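You operate a simulated robot arm through the tools that you are given. There is no shell and no other tool.

You run a simulated robot arm. Do the job below in one go: nothing can be reset, and whatever is moved stays where it is left.

TASK
Vent the former, take the set insole out and put its block away.
Fine: insole on the mat, block in the free slot of the wooden board, shut the former's lid again; other insoles stay.

Only the result counts: the job must be done as asked and must still hold three seconds after the hand-in. Knocking over, shifting, dropping, spilling or breaking anything else fails it. Lids that push on must go on centred and level and be pressed home; caps that screw on are set level and turned clockwise until they are tight.

THE ROBOT
A 7-joint arm with a four-finger gripper, fixed in place. Base frame: the origin is on the floor under the middle of its stand, x ahead of it, y to its left, z up. Lengths are in m, angles in degrees, forces in N, time in s.
With the tool pointing down near the work surface it reaches from about 0.1 to 0.8 m from the base axis. Its first joint turns from -69.0 to 172.0 degrees. Payload 3.67 kg.
The tool frame sits at the grasp point between the pads (the TCP): z along the fingers, y along the line on which they close. The tips reach 0.028 m beyond it. The gripper opens to 0.112 m; its body begins 0.073 m behind the TCP.
Orientation is that of the tool frame in the base frame, as a unit quaternion [w, x, y, z]. With the fingers straight down and closing along the base's y, the tool's x points along the base's -x, its y along +y and its z along -z.

THE INTERFACE
- The arm moves only by the tool servo_tool. Its argument "motion" is a list of rows, each an object of numbers (a shift or turn left out is 0, a gripper value left out holds the last): "tx", "ty", "tz": the shift along the tool's x, y, z in units of 100 mm (1.0 is 100 mm); "wx", "wy", "wz": the turn, a rotation vector about the tool's x, y, z in units of 60 degrees (1.0 is 60 degrees); "jaw": the gripper command, from -1 (shut) to 1 (fully open), values between in proportion. In form: [{"tx": .., "ty": .., "tz": .., "wx": .., "wy": .., "wz": .., "jaw": ..}, ...]. A call has 1 to 20 rows; each row is the pose to reach, as a shift and turn from the pose commanded when the call began, along the tool's axes at that moment. A call with a number of a shift or a turn outside -1 to 1 is refused whole. A row lasts 0.2 s, in which the tool goes at most 0.05 m and 8.6 degrees; a call with a longer step from one row to the next is refused whole, and so is a gripper value outside its range. Where a pose cannot be reached the arm comes as near as it can. A force on the tool above 90 N (or 10 N above the force at the start of the call, whichever is more), or a blocked arm, ends the call early, and 0.2 s more pass. The fingers move at their own pace (about 0.1025 m/s each) and stop on an object; they squeeze with about 41 N. The grip force told is the motor's: it shows also when the fingers shut on nothing. Time passes only in rows, and 0.2 s behind the last, so rows that repeat a pose let the fingers close. It gives the time, the measured TCP pose, the force on the tool (base axes), the opening and the grip force at its end, in the units of the frame above (readings bear some noise), with the torque about the TCP (base axes, N m) and any sound that the robot's microphone picked up.
- Cameras (640 x 400 px; columns grow to the right, rows downward): "scene" is fixed at [0.0519, -0.5006, 1.6721]; the picture's right is [-0.17, -0.99, 0.00], its down [-0.86, 0.15, -0.49] and it looks along [0.48, -0.08, -0.87] (base axes); focal length 214 px, centre (320, 200). "wrist" rides on the gripper at [0.06, -0.018, -0.104] in the tool frame; the picture's right is [0.29, 0.96, 0.00], its down [-0.80, 0.24, -0.55] and it looks along [-0.53, 0.16, 0.83] (tool axes); focal length 234 px, centre (320, 200). There is no depth. A picture from a camera that has moved, and an enlarged one, comes with that camera's place and axes in the base frame and with its lens.
- get_image(camera): a new picture of that camera. The clock stands still meanwhile.
- move_column(by): slides the trunk up (or, below 0, down) by that many m; the arm rides with it, the base frame stays. It gives what a move gives, with no picture.
- close_up(camera, box): a new picture of the part [left, top, right, bottom] of that camera's present view, enlarged. The clock stands still meanwhile.
- sign_off(): hands the job in; it is judged then, once.

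Nothing tells you positions but the pictures and the camera data. Unless the task says otherwise, let go and move clear before handing in.

The tools are called by a JSON object that holds its "api" and its "payload". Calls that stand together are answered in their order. servo_tool: Moves the arm, as the interface text tells. Its arguments: {"type":"object","properties":{"motion":{"type":"array"}},"required":["motion"]} The other tools are called the same way: move_column (by) moves the trunk up or down; get_image (camera) takes a picture; close_up (camera, box) takes an enlarged picture of a part of a camera's view; sign_off () hands the job in.

At the start:

```text
time_s: 0.0
ee_pos: [0.7079, -0.1934, 1.3494]
orientation: [-0.001, -0.001, 1.0, 0.001]
contact_force: [0.0, 0.0, -0.4]
ft_torque: [-0.01, 0.02, 0.02]
grip_width: 0.1119
finger_force: 0.0
trunk travel left (down, up): [-0.7, 0.14]
```

scene: 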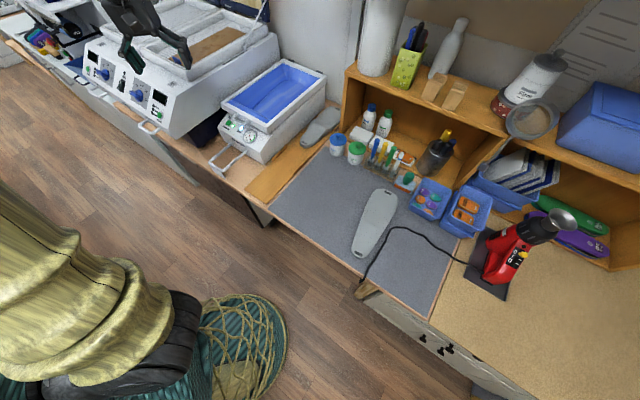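
wrist: 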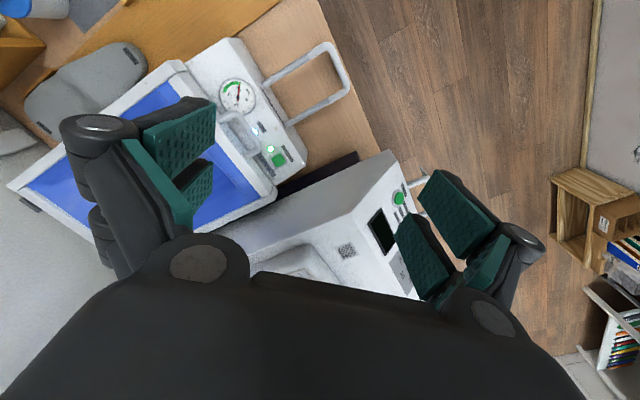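

I see a workbench with a vacuum former (white box with blue lid/membrane, gauge and handle), a grey mat with an insole-like block on it, a wooden board, and other things. I'll look closer before moving anything.

{"api": "close_up", "payload": {"camera": "scene", "box": [190, 40, 350, 140]}}

{"api": "close_up", "payload": {"camera": "scene", "box": [190, 100, 350, 200]}}

{"api": "close_up", "payload": {"camera": "scene", "box": [320, 80, 480, 180]}}

{"api": "close_up", "payload": {"camera": "scene", "box": [320, 160, 480, 260]}}

{"api": "close_up", "payload": {"camera": "scene", "box": [0, 0, 240, 150]}}

{"api": "close_up", "payload": {"camera": "wrist", "box": [0, 0, 400, 250]}}

{"api": "close_up", "payload": {"camera": "scene", "box": [440, 120, 640, 245]}}

```text
4.00 times, centred on (270, 90) of scene
camera zoom: at [0.0519, -0.5006, 1.6721], right [-0.17, -0.99, 0.0], down [-0.86, 0.15, -0.49], along [0.48, -0.08, -0.87], focal length 858 px, centre (520, 640)
```

zoom: 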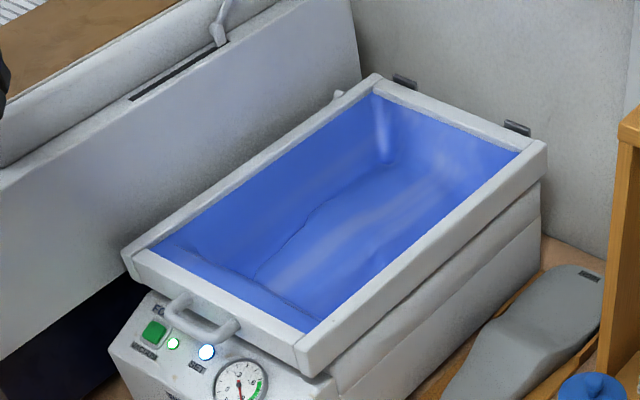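

```text
4.00 times, centred on (270, 150) of scene
camera zoom: at [0.0519, -0.5006, 1.6721], right [-0.17, -0.99, 0.0], down [-0.86, 0.15, -0.49], along [0.48, -0.08, -0.87], focal length 858 px, centre (520, 400)
```

zoom: 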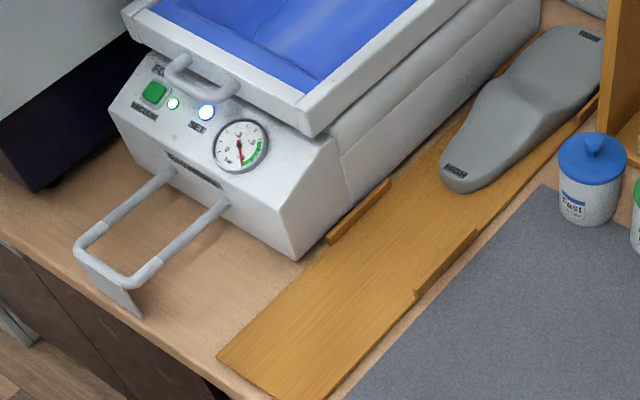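

```text
4.00 times, centred on (400, 130) of scene
camera zoom: at [0.0519, -0.5006, 1.6721], right [-0.17, -0.99, 0.0], down [-0.86, 0.15, -0.49], along [0.48, -0.08, -0.87], focal length 858 px, centre (0, 480)
```

zoom: 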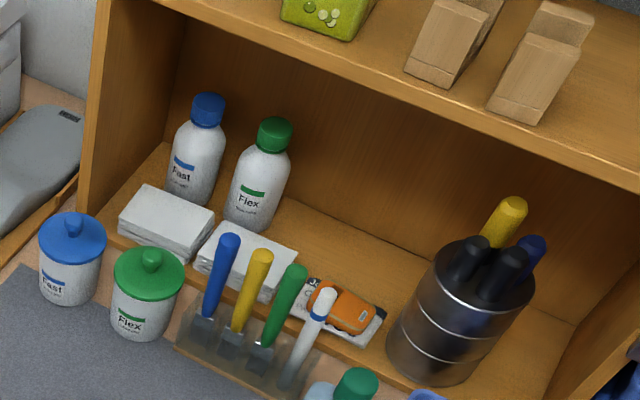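

```text
4.00 times, centred on (400, 210) of scene
camera zoom: at [0.0519, -0.5006, 1.6721], right [-0.17, -0.99, 0.0], down [-0.86, 0.15, -0.49], along [0.48, -0.08, -0.87], focal length 858 px, centre (0, 160)
```

zoom: 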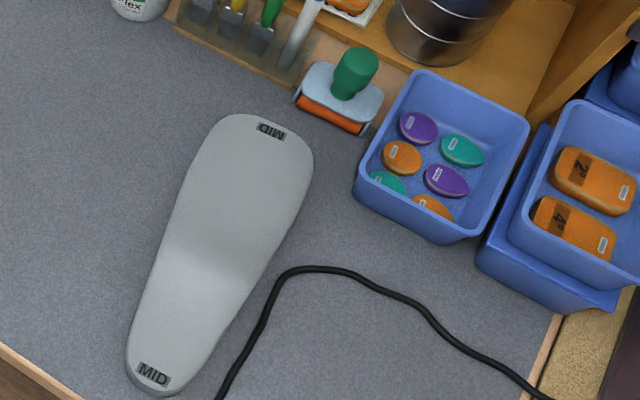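

```text
2.67 times, centred on (120, 75) of scene
camera zoom: at [0.0519, -0.5006, 1.6721], right [-0.17, -0.99, 0.0], down [-0.86, 0.15, -0.49], along [0.48, -0.08, -0.87], focal length 572 px, centre (853, 533)
```

zoom: 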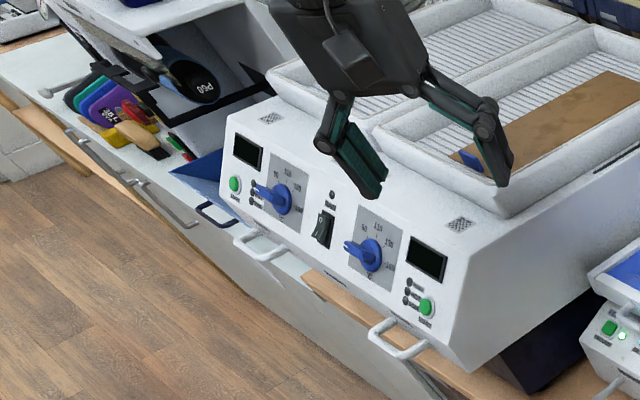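

```text
1.60 times, centred on (200, 125) of wrist
camera zoom: at [0.6493, -0.2122, 1.4537], right [-0.29, 0.96, 0.0], down [0.8, 0.24, 0.55], along [0.53, 0.16, -0.83], focal length 375 px, centre (512, 320)
```

zoom: 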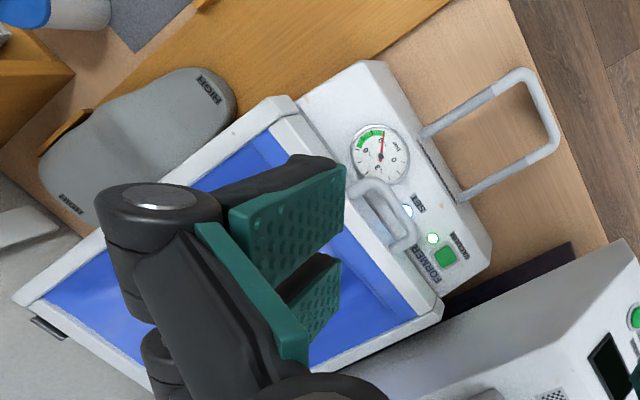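

```text
3.20 times, centred on (540, 182) of scene
camera zoom: at [0.0519, -0.5006, 1.6721], right [-0.17, -0.99, 0.0], down [-0.86, 0.15, -0.49], along [0.48, -0.08, -0.87], focal length 686 px, centre (-384, 256)
```

zoom: 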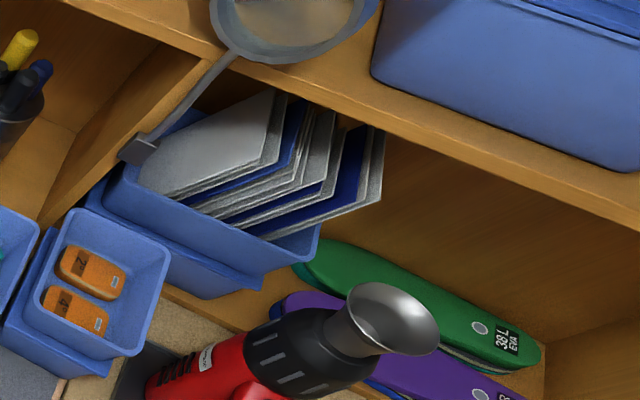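

The vacuum former (lid hinged at its far end, gauge, green vacuum button, lid handle) sits at roughly x 0.72–1.2, y −0.2 to −0.7, with its lid top near z 1.08. I'll look closer at the controls, front rods and wooden board before touching anything.

{"api": "close_up", "payload": {"camera": "scene", "box": [205, 100, 285, 150]}}

{"api": "close_up", "payload": {"camera": "scene", "box": [195, 135, 275, 185]}}

{"api": "close_up", "payload": {"camera": "wrist", "box": [200, 40, 360, 140]}}

{"api": "close_up", "payload": {"camera": "wrist", "box": [220, 120, 320, 182]}}

{"api": "close_up", "payload": {"camera": "scene", "box": [0, 0, 320, 200]}}

{"api": "close_up", "payload": {"camera": "scene", "box": [0, 170, 320, 400]}}

```text
8.00 times, centred on (245, 125) of scene
camera zoom: at [0.0519, -0.5006, 1.6721], right [-0.17, -0.99, 0.0], down [-0.86, 0.15, -0.49], along [0.48, -0.08, -0.87], focal length 1716 px, centre (920, 800)
```

zoom: 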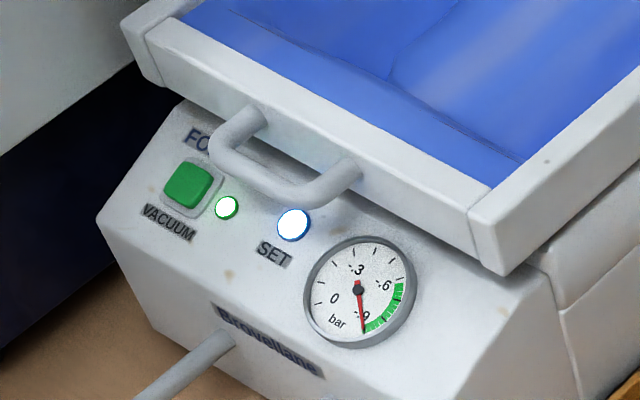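

```text
8.00 times, centred on (235, 160) of scene
camera zoom: at [0.0519, -0.5006, 1.6721], right [-0.17, -0.99, 0.0], down [-0.86, 0.15, -0.49], along [0.48, -0.08, -0.87], focal length 1716 px, centre (1000, 520)
```

zoom: 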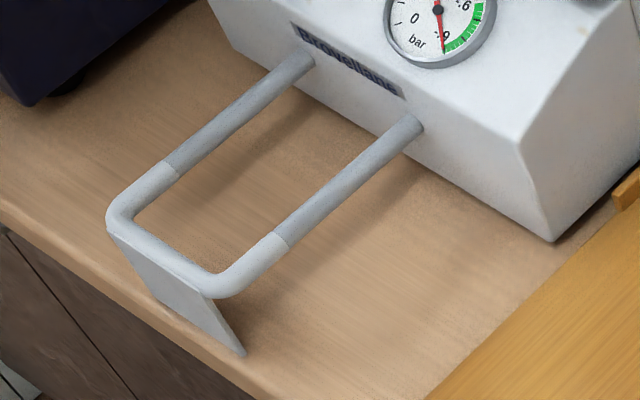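

```text
4.00 times, centred on (280, 90) of wrist
camera zoom: at [0.6493, -0.2122, 1.4537], right [-0.29, 0.96, 0.0], down [0.8, 0.24, 0.55], along [0.53, 0.16, -0.83], focal length 937 px, centre (480, 640)
```

zoom: 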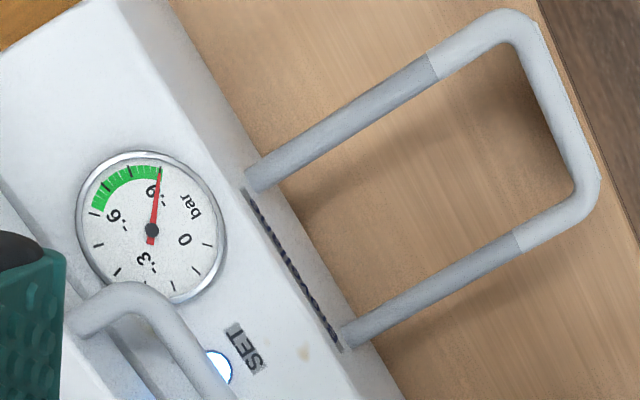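

```text
6.40 times, centred on (270, 151) of wrist
camera zoom: at [0.6493, -0.2122, 1.4537], right [-0.29, 0.96, 0.0], down [0.8, 0.24, 0.55], along [0.53, 0.16, -0.83], focal length 1499 px, centre (640, 514)
```

zoom: 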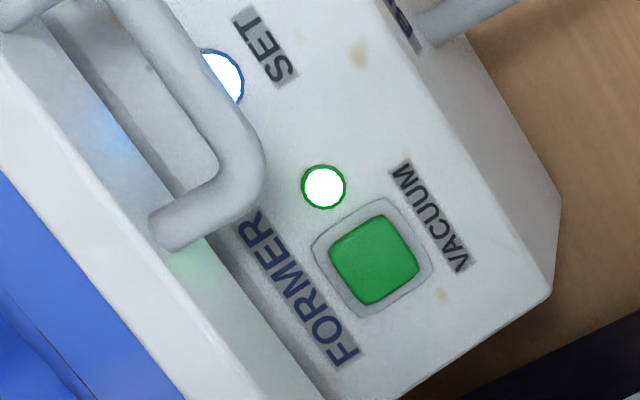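

```text
2.00 times, centred on (160, 100) of scene
camera zoom: at [0.0519, -0.5006, 1.6721], right [-0.17, -0.99, 0.0], down [-0.86, 0.15, -0.49], along [0.48, -0.08, -0.87], focal length 429 px, centre (640, 400)
```

zoom: 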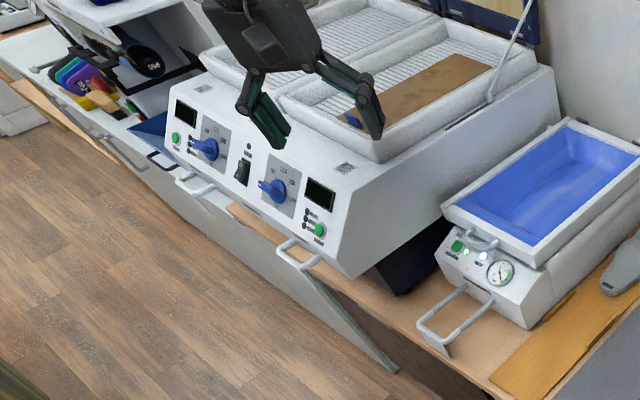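

```text
1.74 times, centred on (160, 285) of scene
camera zoom: at [0.0519, -0.5006, 1.6721], right [-0.17, -0.99, 0.0], down [-0.86, 0.15, -0.49], along [0.48, -0.08, -0.87], focal length 373 px, centre (598, 52)
```

zoom: 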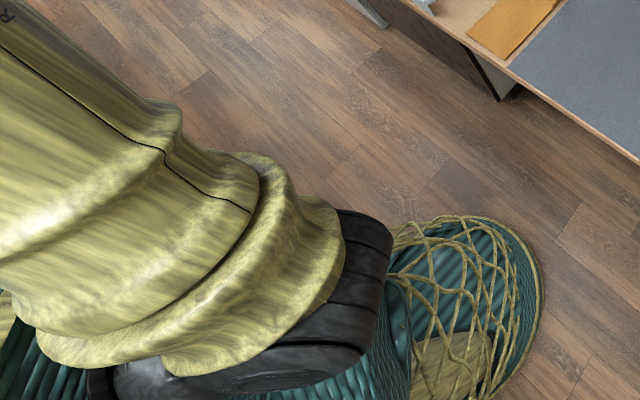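

The vacuum is on (green lamp lit, needle at about −0.9, SET lit), so the VACUUM button should vent it. I'll back the arm off, raise it and turn it to face along the former for a better view.

{"api": "servo_tool", "payload": {"motion": [{"tx": 0.13, "ty": 0.15, "tz": -0.15, "wz": 0.13, "jaw": 1}, {"tx": 0.27, "ty": 0.3, "tz": -0.3, "wz": 0.26}, {"tx": 0.4, "ty": 0.5, "tz": -0.5, "wz": 0.39}, {"tx": 0.55, "ty": 0.7, "tz": -0.7, "wz": 0.52}, {"tx": 0.7, "ty": 0.85, "tz": -0.85, "wz": 0.65}, {"tx": 0.8, "ty": 1.0, "tz": -1.0, "wz": 0.775}, {"tx": 0.8, "ty": 1.0, "tz": -1.0, "wz": 0.775}]}}

{"api": "get_image", "payload": {"camera": "wrist"}}

{"api": "get_image", "payload": {"camera": "scene"}}

```text
time_s: 1.6
ee_pos: [0.6296, -0.0978, 1.4494]
orientation: [-0.002, 0.395, 0.919, 0.001]
contact_force: [0.2, -0.7, -0.1]
ft_torque: [0.11, 0.01, -0.01]
grip_width: 0.112
finger_force: 0.0
trunk travel left (down, up): [-0.7, 0.14]
```

```text
taken
camera wrist: at [0.5758, -0.0677, 1.5523], right [0.5, 0.87, 0.0], down [0.72, -0.42, 0.55], along [0.48, -0.27, -0.83], focal length 234 px, centre (320, 200)
```

wrist: 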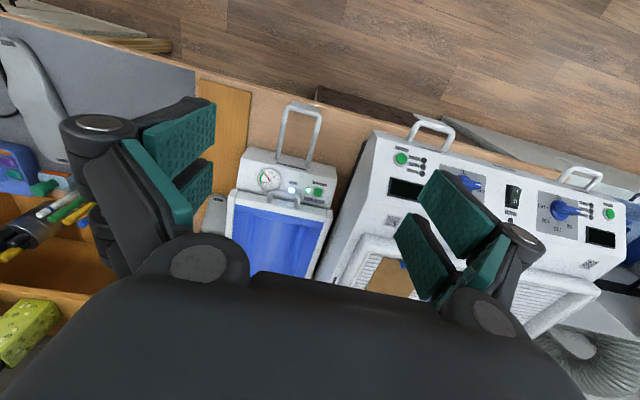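

```text
taken
```

scene: 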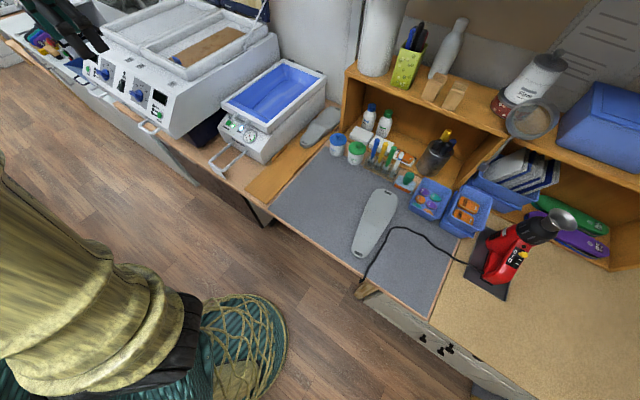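

I can see the former's front clearly now. I'll zoom in on it and then tilt the tool forward to look into the blue membrane and at the hinge.

{"api": "close_up", "payload": {"camera": "wrist", "box": [200, 80, 392, 200]}}

{"api": "close_up", "payload": {"camera": "wrist", "box": [200, 170, 376, 280]}}

{"api": "servo_tool", "payload": {"motion": [{"wy": -0.13}, {"wy": -0.26}, {"wy": -0.39}, {"wy": -0.52}, {"wy": -0.65}, {"wy": -0.65}]}}

{"api": "get_image", "payload": {"camera": "wrist"}}

```text
3.33 times, centred on (296, 140) of wrist
camera zoom: at [0.5758, -0.0677, 1.5523], right [0.5, 0.87, 0.0], down [0.72, -0.42, 0.55], along [0.48, -0.27, -0.83], focal length 781 px, centre (400, 400)
```

zoom: 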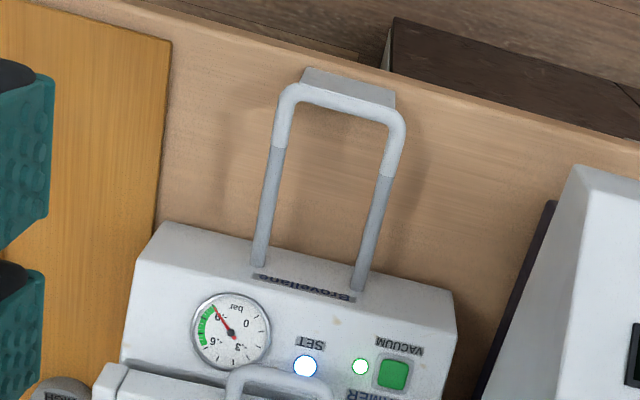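

```text
3.64 times, centred on (288, 225) of wrist
camera zoom: at [0.5758, -0.0677, 1.5523], right [0.5, 0.87, 0.0], down [0.72, -0.42, 0.55], along [0.48, -0.27, -0.83], focal length 852 px, centre (436, 109)
```

zoom: 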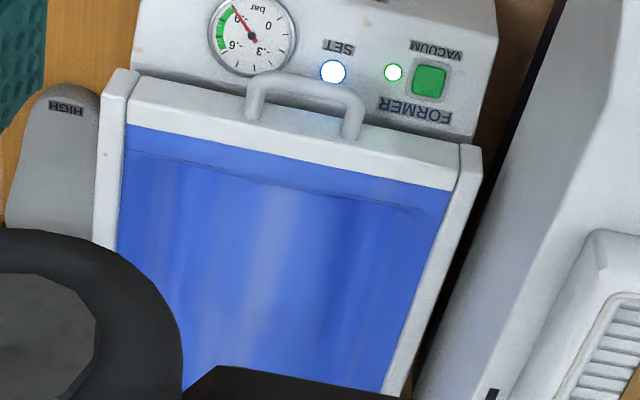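

```text
time_s: 3.0
ee_pos: [0.6284, -0.0936, 1.4502]
orientation: [0.307, 0.371, 0.866, -0.131]
contact_force: [0.2, -0.2, 0.3]
ft_torque: [0.03, 0.03, 0.02]
grip_width: 0.1121
finger_force: 0.1
trunk travel left (down, up): [-0.7, 0.14]
```

```text
taken
camera wrist: at [0.539, -0.0268, 1.4927], right [0.54, 0.82, -0.18], down [0.36, -0.03, 0.93], along [0.76, -0.57, -0.31], focal length 234 px, centre (320, 200)
```

wrist: 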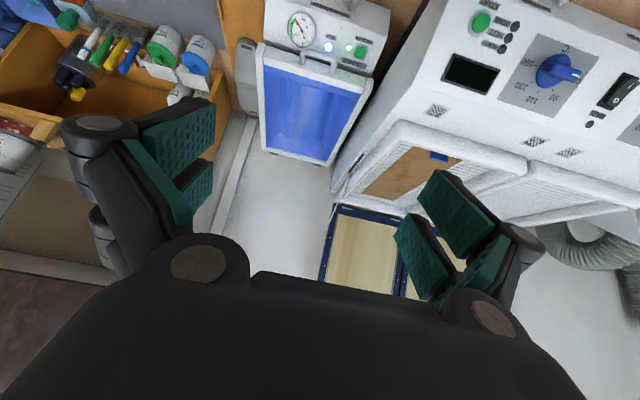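

Now the whole former lid is in view (image is upside down). I'll zoom on it.

{"api": "close_up", "payload": {"camera": "wrist", "box": [224, 0, 416, 120]}}

{"api": "close_up", "payload": {"camera": "wrist", "box": [224, 80, 416, 200]}}

```text
3.33 times, centred on (320, 60) of wrist
camera zoom: at [0.539, -0.0268, 1.4927], right [0.54, 0.82, -0.18], down [0.36, -0.03, 0.93], along [0.76, -0.57, -0.31], focal length 781 px, centre (320, 667)
```

zoom: 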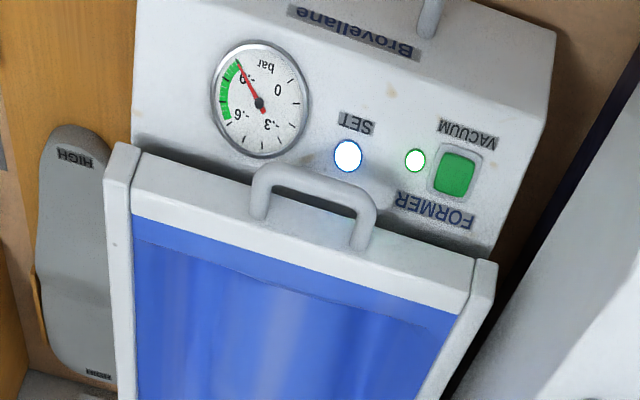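

```text
3.33 times, centred on (320, 140) of wrist
camera zoom: at [0.539, -0.0268, 1.4927], right [0.54, 0.82, -0.18], down [0.36, -0.03, 0.93], along [0.76, -0.57, -0.31], focal length 781 px, centre (320, 400)
```

zoom: 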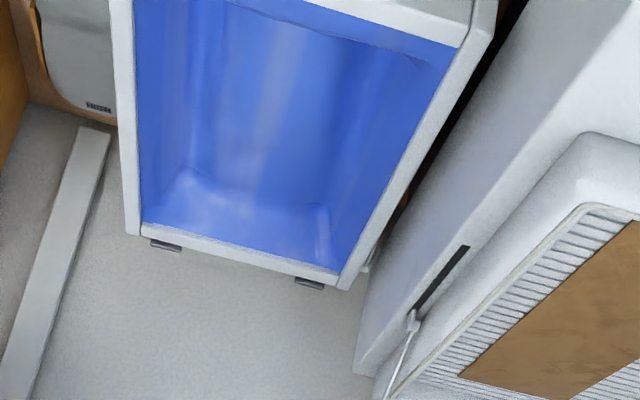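

I'll look at the side profile of the former's panel to get its slope before pressing the button.

{"api": "close_up", "payload": {"camera": "scene", "box": [236, 120, 284, 170]}}

{"api": "close_up", "payload": {"camera": "scene", "box": [214, 96, 262, 146]}}

{"api": "close_up", "payload": {"camera": "wrist", "box": [250, 0, 390, 88]}}

```text
8.00 times, centred on (260, 145) of scene
camera zoom: at [0.0519, -0.5006, 1.6721], right [-0.17, -0.99, 0.0], down [-0.86, 0.15, -0.49], along [0.48, -0.08, -0.87], focal length 1716 px, centre (800, 640)
```

zoom: 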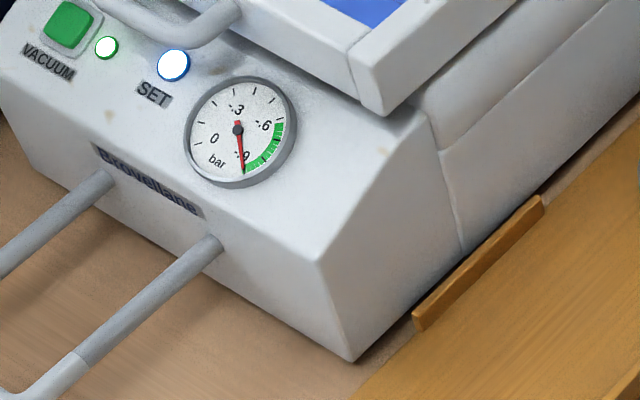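

```text
8.00 times, centred on (238, 121) of scene
camera zoom: at [0.0519, -0.5006, 1.6721], right [-0.17, -0.99, 0.0], down [-0.86, 0.15, -0.49], along [0.48, -0.08, -0.87], focal length 1716 px, centre (976, 832)
```

zoom: 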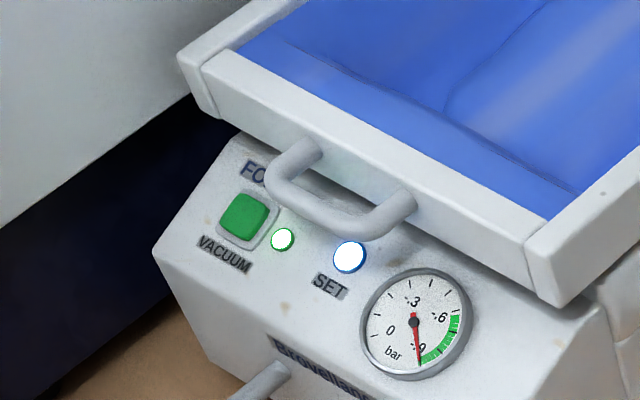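

```text
4.55 times, centred on (320, 44) of wrist
camera zoom: at [0.539, -0.0268, 1.4927], right [0.54, 0.82, -0.18], down [0.36, -0.03, 0.93], along [0.76, -0.57, -0.31], focal length 1064 px, centre (320, 909)
```

zoom: 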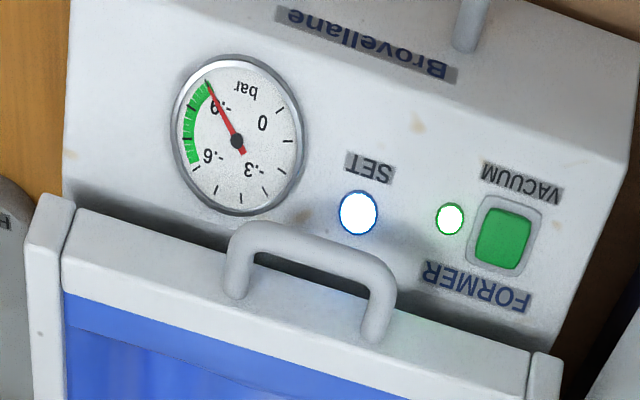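

The panel slopes ~25° and the VACUUM button is near (0.852, −0.232, 1.03), with the oven's side about 8 cm to its left. Before working near it I'll bring the gripper into the fixed camera's view to judge its size when closed.

{"api": "servo_tool", "payload": {"motion": [{"ty": -0.2, "wy": 0.13}, {"ty": -0.4, "wy": 0.26}, {"ty": -0.6, "wy": 0.39}, {"ty": -0.8, "wy": 0.52}, {"ty": -1.0, "wy": 0.65}, {"ty": -1.0, "wy": 0.65}]}}

{"api": "servo_tool", "payload": {"motion": [{"ty": -0.3, "tx": -0.1, "jaw": -1}, {"ty": -0.6, "tx": -0.2}, {"ty": -0.9, "tx": -0.3}, {"ty": -1.0, "tx": -0.4}, {"ty": -1.0, "tx": -0.4}]}}

{"api": "get_image", "payload": {"camera": "scene"}}

{"api": "get_image", "payload": {"camera": "wrist"}}

```text
time_s: 4.4
ee_pos: [0.5561, -0.1602, 1.4487]
orientation: [0.0, 0.395, 0.919, 0.0]
contact_force: [0.1, 1.0, 0.9]
ft_torque: [-0.02, -0.01, -0.02]
grip_width: 0.1119
finger_force: 0.1
trunk travel left (down, up): [-0.7, 0.14]
```

```text
time_s: 5.6
ee_pos: [0.5128, -0.2585, 1.4501]
orientation: [0.0, 0.394, 0.919, 0.0]
contact_force: [-0.5, 0.0, 0.3]
ft_torque: [-0.02, 0.0, -0.01]
grip_width: 0.0002
finger_force: 35.2
trunk travel left (down, up): [-0.7, 0.14]
```

```text
taken
```

scene: 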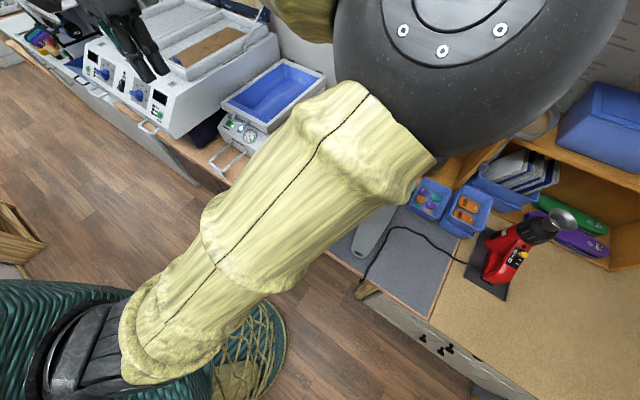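

```text
taken
camera wrist: at [0.4585, -0.2289, 1.5536], right [0.5, 0.87, 0.0], down [0.72, -0.41, 0.55], along [0.48, -0.28, -0.83], focal length 234 px, centre (320, 200)
```

wrist: 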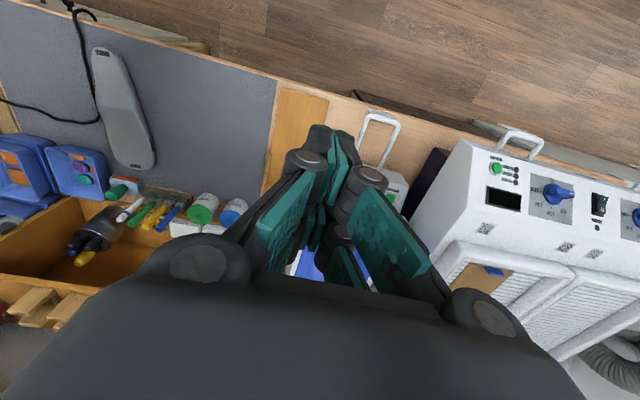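

{"api": "close_up", "payload": {"camera": "wrist", "box": [220, 100, 460, 300]}}

{"api": "close_up", "payload": {"camera": "scene", "box": [60, 0, 220, 100]}}

```text
2.00 times, centred on (340, 200) of wrist
camera zoom: at [0.4585, -0.2289, 1.5536], right [0.5, 0.87, 0.0], down [0.72, -0.41, 0.55], along [0.48, -0.28, -0.83], focal length 468 px, centre (280, 200)
```

zoom: 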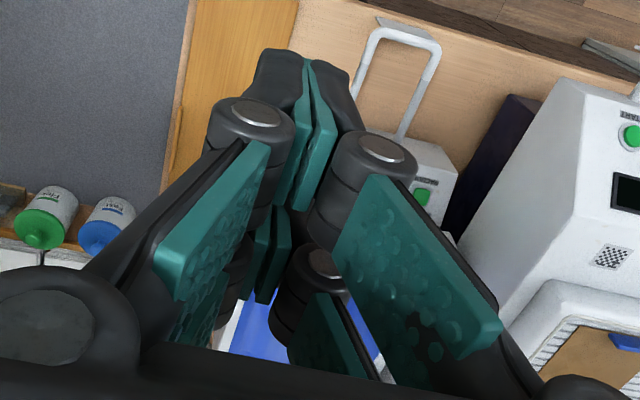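

```text
4.00 times, centred on (140, 50) of scene
camera zoom: at [0.0519, -0.5006, 1.6721], right [-0.17, -0.99, 0.0], down [-0.86, 0.15, -0.49], along [0.48, -0.08, -0.87], focal length 858 px, centre (1040, 800)
```

zoom: 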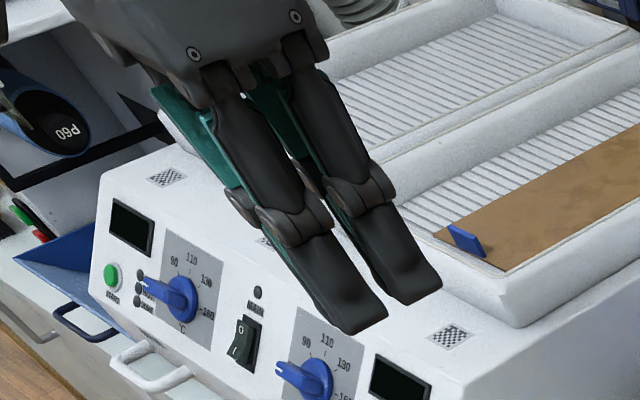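

The closed gripper is two finger pairs about 3.5 cm apart across the tool's x, each pair about 2.6 cm wide. I'll go to a hover point above the VACUUM button, tilted to face the sloped panel, with the gripper shut.

{"api": "servo_tool", "payload": {"motion": [{"tx": -0.1, "ty": 0.25, "tz": 0.13, "jaw": -1}, {"tx": -0.2, "ty": 0.5, "tz": 0.27}, {"tx": -0.3, "ty": 0.75, "tz": 0.4}, {"tx": -0.4, "ty": 1.0, "tz": 0.55}, {"tx": -0.4, "ty": 1.0, "tz": 0.55}]}}

{"api": "servo_tool", "payload": {"motion": [{"tx": -0.1, "ty": 0.25, "tz": 0.13, "wy": -0.1}, {"tx": -0.2, "ty": 0.5, "tz": 0.27, "wy": -0.2}, {"tx": -0.3, "ty": 0.75, "tz": 0.4, "wy": -0.3}, {"tx": -0.4, "ty": 1.0, "tz": 0.55, "wy": -0.3}, {"tx": -0.4, "ty": 1.0, "tz": 0.55, "wy": -0.3}]}}

{"api": "get_image", "payload": {"camera": "wrist"}}

{"api": "get_image", "payload": {"camera": "scene"}}

```text
time_s: 6.8
ee_pos: [0.6112, -0.2228, 1.3927]
orientation: [0.0, 0.395, 0.919, 0.001]
contact_force: [0.8, -0.5, -0.6]
ft_torque: [0.08, -0.01, -0.01]
grip_width: 0.0
finger_force: 35.1
trunk travel left (down, up): [-0.7, 0.14]
```

```text
time_s: 8.0
ee_pos: [0.7082, -0.1813, 1.3406]
orientation: [0.144, 0.391, 0.907, -0.062]
contact_force: [-0.9, -0.3, -0.1]
ft_torque: [0.02, -0.03, 0.0]
grip_width: 0.0
finger_force: 35.7
trunk travel left (down, up): [-0.7, 0.14]
```

```text
taken
camera wrist: at [0.6347, -0.1299, 1.4216], right [0.51, 0.86, -0.09], down [0.58, -0.26, 0.77], along [0.64, -0.44, -0.63], focal length 234 px, centre (320, 200)
```

wrist: 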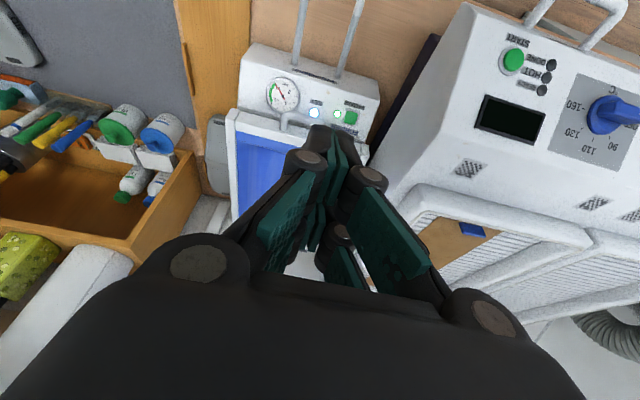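

```text
taken
```

scene: 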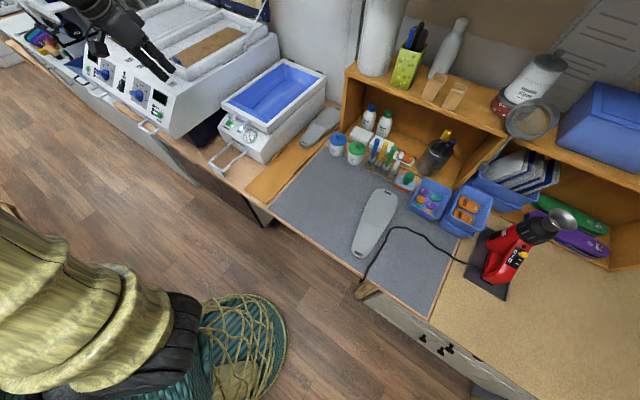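

The button re-triangulates to the same spot (0.852, −0.231, 1.027). I'll line up on the press axis and descend part way, then check alignment.

{"api": "servo_tool", "payload": {"motion": [{"tx": -0.05, "ty": 0.25, "tz": 0.25}, {"tx": -0.1, "ty": 0.5, "tz": 0.5}, {"tx": -0.145, "ty": 0.7, "tz": 0.75}, {"tx": -0.145, "ty": 0.7, "tz": 1.0}, {"tx": -0.145, "ty": 0.7, "tz": 1.0}]}}

{"api": "servo_tool", "payload": {"motion": [{"tz": 0.3}, {"tz": 0.6}, {"tz": 0.9}, {"tz": 1.0}, {"tz": 1.0}]}}

{"api": "get_image", "payload": {"camera": "wrist"}}

{"api": "close_up", "payload": {"camera": "scene", "box": [170, 50, 298, 150]}}

```text
time_s: 9.2
ee_pos: [0.7914, -0.1653, 1.2488]
orientation: [0.144, 0.39, 0.907, -0.062]
contact_force: [0.1, -0.3, 1.0]
ft_torque: [0.02, 0.0, 0.05]
grip_width: 0.0002
finger_force: 35.8
trunk travel left (down, up): [-0.7, 0.14]
```

```text
time_s: 10.4
ee_pos: [0.815, -0.1888, 1.1512]
orientation: [0.143, 0.39, 0.907, -0.062]
contact_force: [-0.1, 0.5, 0.4]
ft_torque: [-0.03, 0.0, 0.01]
grip_width: 0.0
finger_force: 35.5
trunk travel left (down, up): [-0.7, 0.14]
```

```text
taken
camera wrist: at [0.7407, -0.1377, 1.2329], right [0.51, 0.86, -0.09], down [0.58, -0.26, 0.77], along [0.64, -0.44, -0.63], focal length 234 px, centre (320, 200)
```

wrist: 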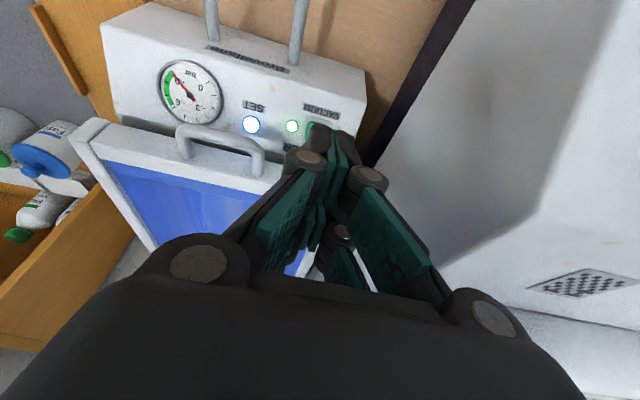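

```text
4.00 times, centred on (234, 100) of scene
camera zoom: at [0.0519, -0.5006, 1.6721], right [-0.17, -0.99, 0.0], down [-0.86, 0.15, -0.49], along [0.48, -0.08, -0.87], focal length 858 px, centre (664, 600)
```

zoom: 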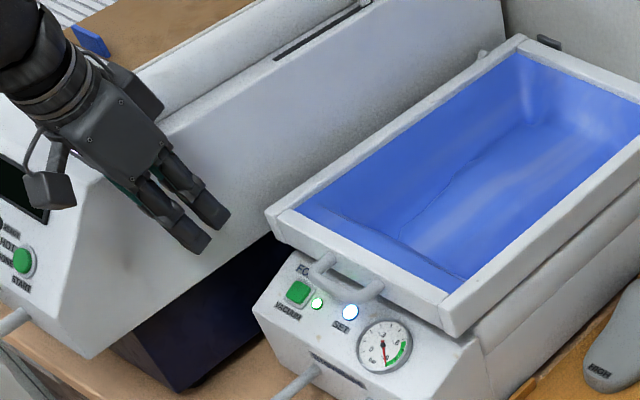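

Aligned. I'll descend to about 1 cm short of the button, correcting the small lateral offset.

{"api": "servo_tool", "payload": {"motion": [{"tx": 0.01, "ty": -0.02, "tz": 0.3}, {"tx": 0.02, "ty": -0.025, "tz": 0.6}, {"tx": 0.02, "ty": -0.025, "tz": 0.85}, {"tx": 0.02, "ty": -0.025, "tz": 0.95}, {"tx": 0.02, "ty": -0.025, "tz": 0.95}]}}

{"api": "get_image", "payload": {"camera": "wrist"}}

{"api": "close_up", "payload": {"camera": "scene", "box": [190, 70, 286, 145]}}

```text
time_s: 11.6
ee_pos: [0.8294, -0.2076, 1.0612]
orientation: [0.143, 0.39, 0.907, -0.062]
contact_force: [-0.3, -0.2, 1.3]
ft_torque: [-0.02, 0.0, 0.02]
grip_width: 0.0001
finger_force: 36.0
trunk travel left (down, up): [-0.7, 0.14]
```

```text
taken
camera wrist: at [0.7564, -0.1575, 1.1412], right [0.51, 0.86, -0.09], down [0.58, -0.26, 0.77], along [0.64, -0.44, -0.63], focal length 234 px, centre (320, 200)
```

wrist: 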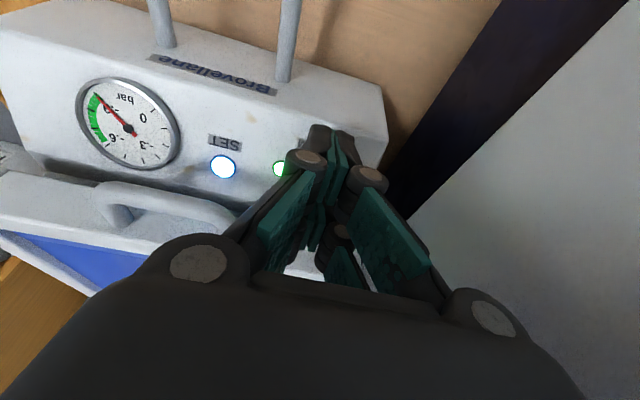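

```text
5.33 times, centred on (238, 108) of scene
camera zoom: at [0.0519, -0.5006, 1.6721], right [-0.17, -0.99, 0.0], down [-0.86, 0.15, -0.49], along [0.48, -0.08, -0.87], focal length 1144 px, centre (757, 693)
```

zoom: 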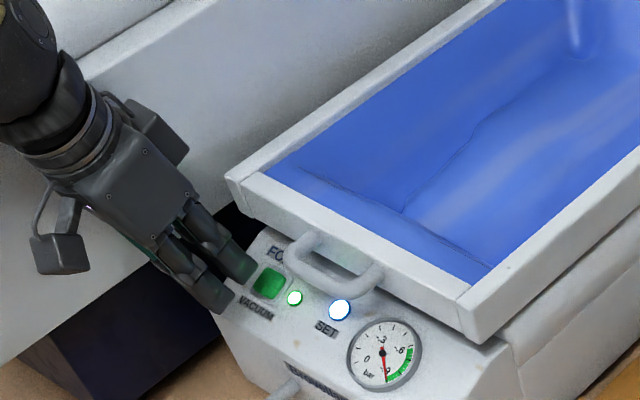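

{"api": "close_up", "payload": {"camera": "scene", "box": [206, 104, 246, 129]}}

{"api": "close_up", "payload": {"camera": "wrist", "box": [240, 100, 400, 200]}}

```text
16.00 times, centred on (226, 116) of scene
camera zoom: at [0.0519, -0.5006, 1.6721], right [-0.17, -0.99, 0.0], down [-0.86, 0.15, -0.49], along [0.48, -0.08, -0.87], focal length 3432 px, centre (1824, 1536)
```

zoom: 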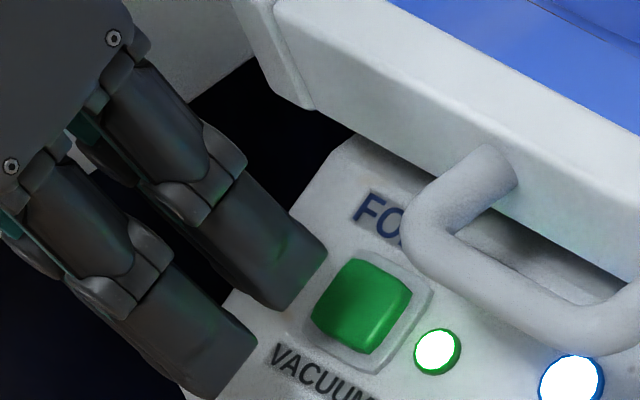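

```text
4.00 times, centred on (320, 150) of wrist
camera zoom: at [0.7564, -0.1575, 1.1412], right [0.51, 0.86, -0.09], down [0.58, -0.26, 0.77], along [0.64, -0.44, -0.63], focal length 937 px, centre (320, 400)
```

zoom: 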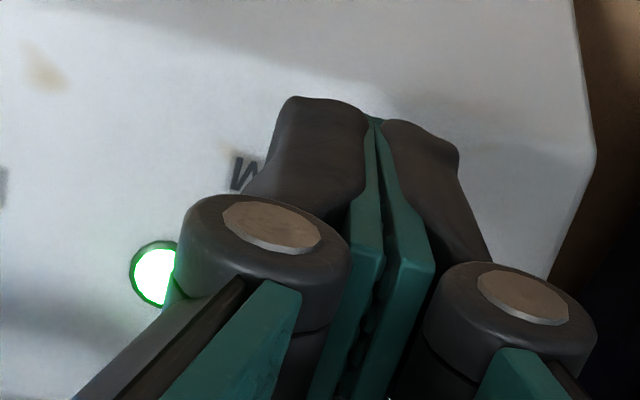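

The tip is aligned within a couple of millimetres laterally; B is about 2.4 cm ahead along the tool axis. I'll close in slowly and watch the force.

{"api": "servo_tool", "payload": {"motion": [{"tx": -0.04, "ty": -0.015, "tz": 0.05}, {"tx": -0.06, "ty": -0.015, "tz": 0.1}, {"tx": -0.06, "ty": -0.015, "tz": 0.14}, {"tx": -0.06, "ty": -0.015, "tz": 0.17}, {"tx": -0.06, "ty": -0.015, "tz": 0.17}]}}

{"api": "close_up", "payload": {"camera": "scene", "box": [206, 104, 262, 139]}}

```text
time_s: 12.8
ee_pos: [0.8378, -0.2171, 1.0481]
orientation: [0.143, 0.39, 0.908, -0.062]
contact_force: [0.5, -1.2, 0.1]
ft_torque: [0.01, -0.02, 0.0]
grip_width: 0.0
finger_force: 35.8
trunk travel left (down, up): [-0.7, 0.14]
```

```text
11.43 times, centred on (234, 122) of scene
camera zoom: at [0.0519, -0.5006, 1.6721], right [-0.17, -0.99, 0.0], down [-0.86, 0.15, -0.49], along [0.48, -0.08, -0.87], focal length 2451 px, centre (1303, 1097)
```

zoom: 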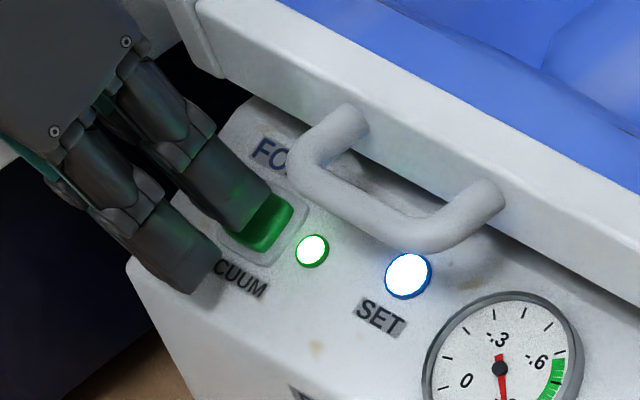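

The fingertip is right over the button. I'll press in small steps and then release a little.

{"api": "servo_tool", "payload": {"motion": [{"tz": 0.03, "ty": -0.02}, {"tz": 0.05, "ty": -0.03}, {"tz": 0.07, "ty": -0.03}, {"tz": 0.07, "ty": -0.03}]}}

{"api": "close_up", "payload": {"camera": "scene", "box": [206, 104, 262, 139]}}

```text
time_s: 13.8
ee_pos: [0.8366, -0.22, 1.0413]
orientation: [0.144, 0.389, 0.908, -0.062]
contact_force: [0.0, 0.2, 0.6]
ft_torque: [-0.01, 0.02, 0.02]
grip_width: 0.0001
finger_force: 35.9
trunk travel left (down, up): [-0.7, 0.14]
```

```text
11.43 times, centred on (234, 122) of scene
camera zoom: at [0.0519, -0.5006, 1.6721], right [-0.17, -0.99, 0.0], down [-0.86, 0.15, -0.49], along [0.48, -0.08, -0.87], focal length 2451 px, centre (1303, 1097)
```

zoom: 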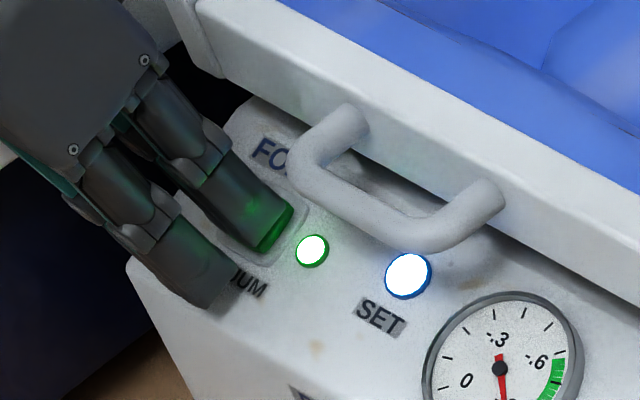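

{"api": "servo_tool", "payload": {"motion": [{"tz": 0.02}, {"tz": 0.04}, {"tz": 0.04}]}}

{"api": "close_up", "payload": {"camera": "scene", "box": [206, 104, 262, 139]}}

```text
time_s: 14.6
ee_pos: [0.8374, -0.2206, 1.039]
orientation: [0.144, 0.39, 0.908, -0.061]
contact_force: [-0.2, -0.4, 0.2]
ft_torque: [-0.02, 0.0, 0.01]
grip_width: 0.0
finger_force: 35.7
trunk travel left (down, up): [-0.7, 0.14]
```

```text
11.43 times, centred on (234, 122) of scene
camera zoom: at [0.0519, -0.5006, 1.6721], right [-0.17, -0.99, 0.0], down [-0.86, 0.15, -0.49], along [0.48, -0.08, -0.87], focal length 2451 px, centre (1303, 1097)
```

zoom: 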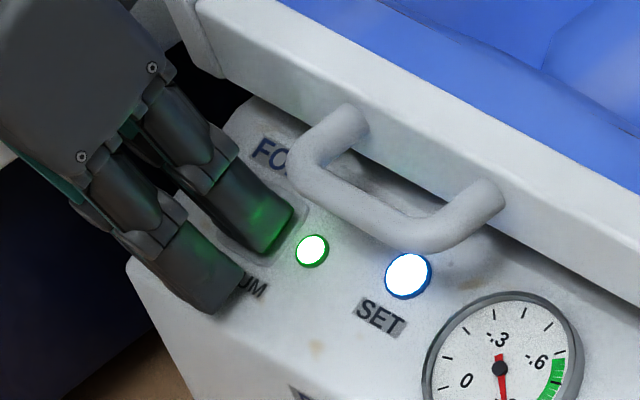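

{"api": "servo_tool", "payload": {"motion": [{"tz": 0.02}, {"tz": 0.03}, {"tz": 0.03}]}}

{"api": "close_up", "payload": {"camera": "scene", "box": [206, 104, 262, 139]}}

```text
time_s: 15.4
ee_pos: [0.8373, -0.2227, 1.0357]
orientation: [0.144, 0.39, 0.908, -0.061]
contact_force: [0.0, 0.2, 1.6]
ft_torque: [0.0, 0.01, 0.04]
grip_width: 0.0057
finger_force: 36.2
trunk travel left (down, up): [-0.7, 0.14]
```

```text
11.43 times, centred on (234, 122) of scene
camera zoom: at [0.0519, -0.5006, 1.6721], right [-0.17, -0.99, 0.0], down [-0.86, 0.15, -0.49], along [0.48, -0.08, -0.87], focal length 2451 px, centre (1303, 1097)
```

zoom: 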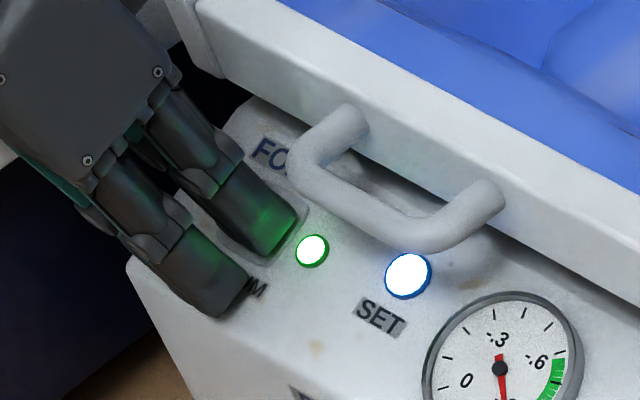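

Contact is starting (the fingers are being nudged). I'll press a few more millimetres.

{"api": "servo_tool", "payload": {"motion": [{"tz": 0.02}, {"tz": 0.03}, {"tz": 0.03}]}}

{"api": "close_up", "payload": {"camera": "scene", "box": [206, 104, 262, 139]}}

```text
time_s: 16.2
ee_pos: [0.8385, -0.2223, 1.0329]
orientation: [0.144, 0.39, 0.908, -0.062]
contact_force: [0.6, 0.5, 6.2]
ft_torque: [-0.17, -0.14, 0.05]
grip_width: 0.0062
finger_force: 36.0
trunk travel left (down, up): [-0.7, 0.14]
heard: click
```

```text
11.43 times, centred on (234, 122) of scene
camera zoom: at [0.0519, -0.5006, 1.6721], right [-0.17, -0.99, 0.0], down [-0.86, 0.15, -0.49], along [0.48, -0.08, -0.87], focal length 2451 px, centre (1303, 1097)
```

zoom: 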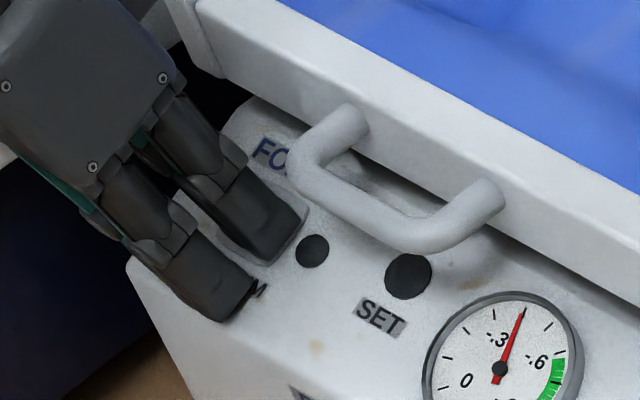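

Click heard, lamps off, the needle is falling. I'll back off straight along the tool axis and watch the gauge.

{"api": "servo_tool", "payload": {"motion": [{"tz": -0.2}, {"tz": -0.5}, {"tz": -0.8}, {"tz": -1.0}, {"tz": -1.0}]}}

{"api": "servo_tool", "payload": {"motion": [{"tz": -0.3}, {"tz": -0.6}, {"tz": -0.9}, {"tz": -1.0}, {"tz": -1.0}, {"tz": -1.0}, {"tz": -1.0}, {"tz": -1.0}]}}

{"api": "get_image", "payload": {"camera": "wrist"}}

{"api": "close_up", "payload": {"camera": "scene", "box": [205, 50, 335, 140]}}

```text
time_s: 17.4
ee_pos: [0.8154, -0.2117, 1.1126]
orientation: [0.13, 0.399, 0.906, -0.06]
contact_force: [0.5, 0.7, 0.5]
ft_torque: [0.03, -0.01, -0.01]
grip_width: 0.0
finger_force: 36.2
trunk travel left (down, up): [-0.7, 0.14]
```

```text
time_s: 18.3
ee_pos: [0.7863, -0.2051, 1.1123]
orientation: [0.066, 0.407, 0.908, -0.072]
contact_force: [-1.6, 0.0, 0.3]
ft_torque: [-0.01, -0.01, -0.01]
grip_width: 0.0003
finger_force: 35.1
trunk travel left (down, up): [-0.7, 0.14]
stopped in row 4: the arm was blocked; the commanded pose is now the measured one
```

```text
taken
camera wrist: at [0.7272, -0.1543, 1.2051], right [0.53, 0.84, -0.12], down [0.67, -0.32, 0.67], along [0.52, -0.43, -0.73], focal length 234 px, centre (320, 200)
```

wrist: 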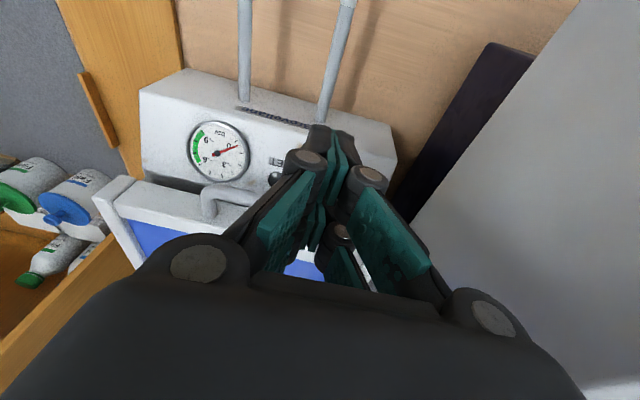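

```text
4.44 times, centred on (270, 95) of scene
camera zoom: at [0.0519, -0.5006, 1.6721], right [-0.17, -0.99, 0.0], down [-0.86, 0.15, -0.49], along [0.48, -0.08, -0.87], focal length 953 px, centre (542, 667)
```

zoom: 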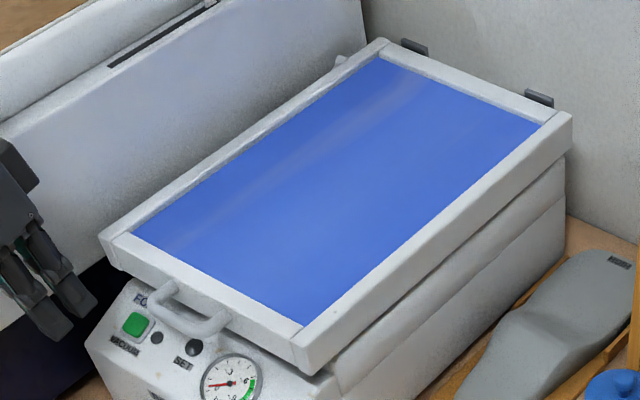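

The membrane has relaxed and the needle is near 0 – vented. The arm reports it was blocked on the way back, so I'll look at the whole scene before moving further.

{"api": "get_image", "payload": {"camera": "scene"}}

{"api": "close_up", "payload": {"camera": "scene", "box": [60, 0, 252, 120]}}

```text
taken
```

scene: 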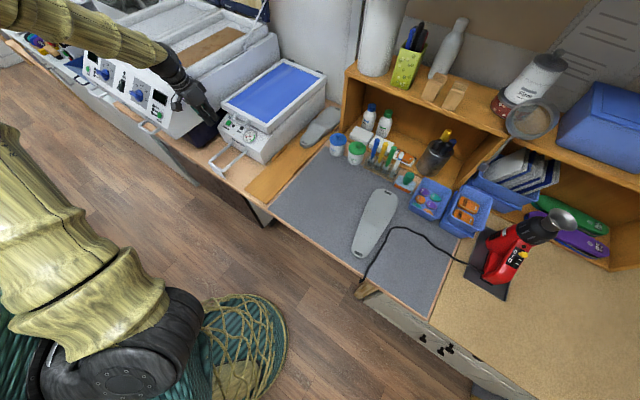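

```text
3.33 times, centred on (156, 60) of scene
camera zoom: at [0.0519, -0.5006, 1.6721], right [-0.17, -0.99, 0.0], down [-0.86, 0.15, -0.49], along [0.48, -0.08, -0.87], focal length 715 px, centre (867, 667)
```

zoom: 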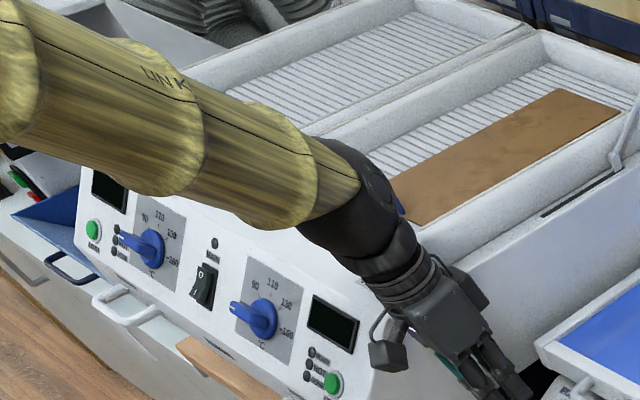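

The forearm is lying low over the oven, so the wrist probably brushed its edge. I'll raise the trunk, which lifts the whole arm straight up and clear.

{"api": "move_column", "payload": {"by": 0.1}}

{"api": "close_up", "payload": {"camera": "scene", "box": [60, 0, 252, 120]}}

{"api": "get_image", "payload": {"camera": "wrist"}}

```text
time_s: 19.7
ee_pos: [0.786, -0.2034, 1.2135]
orientation: [0.068, 0.405, 0.909, -0.071]
contact_force: [-0.1, 0.1, -0.2]
ft_torque: [0.02, 0.0, 0.02]
grip_width: 0.0001
finger_force: 36.4
trunk travel left (down, up): [-0.8, 0.04]
```

```text
3.33 times, centred on (156, 60) of scene
camera zoom: at [0.0519, -0.5006, 1.6721], right [-0.17, -0.99, 0.0], down [-0.86, 0.15, -0.49], along [0.48, -0.08, -0.87], focal length 715 px, centre (867, 667)
```

zoom: 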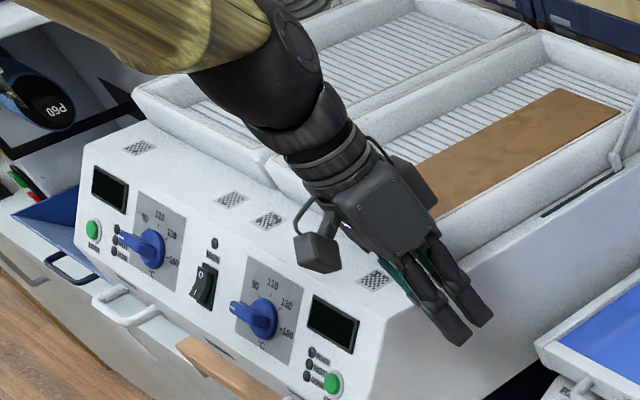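

```text
taken
camera wrist: at [0.7272, -0.1537, 1.3057], right [0.52, 0.84, -0.12], down [0.67, -0.32, 0.67], along [0.52, -0.43, -0.73], focal length 234 px, centre (320, 200)
```

wrist: 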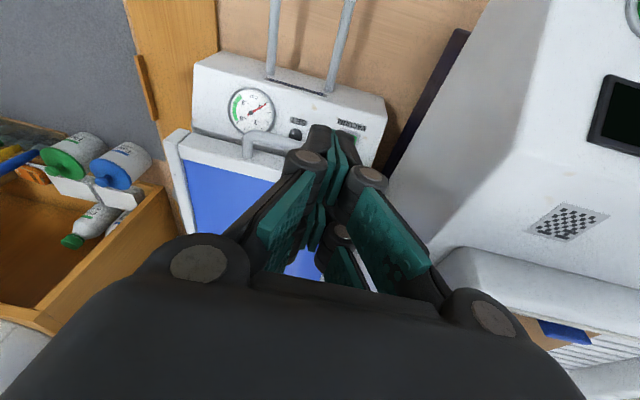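

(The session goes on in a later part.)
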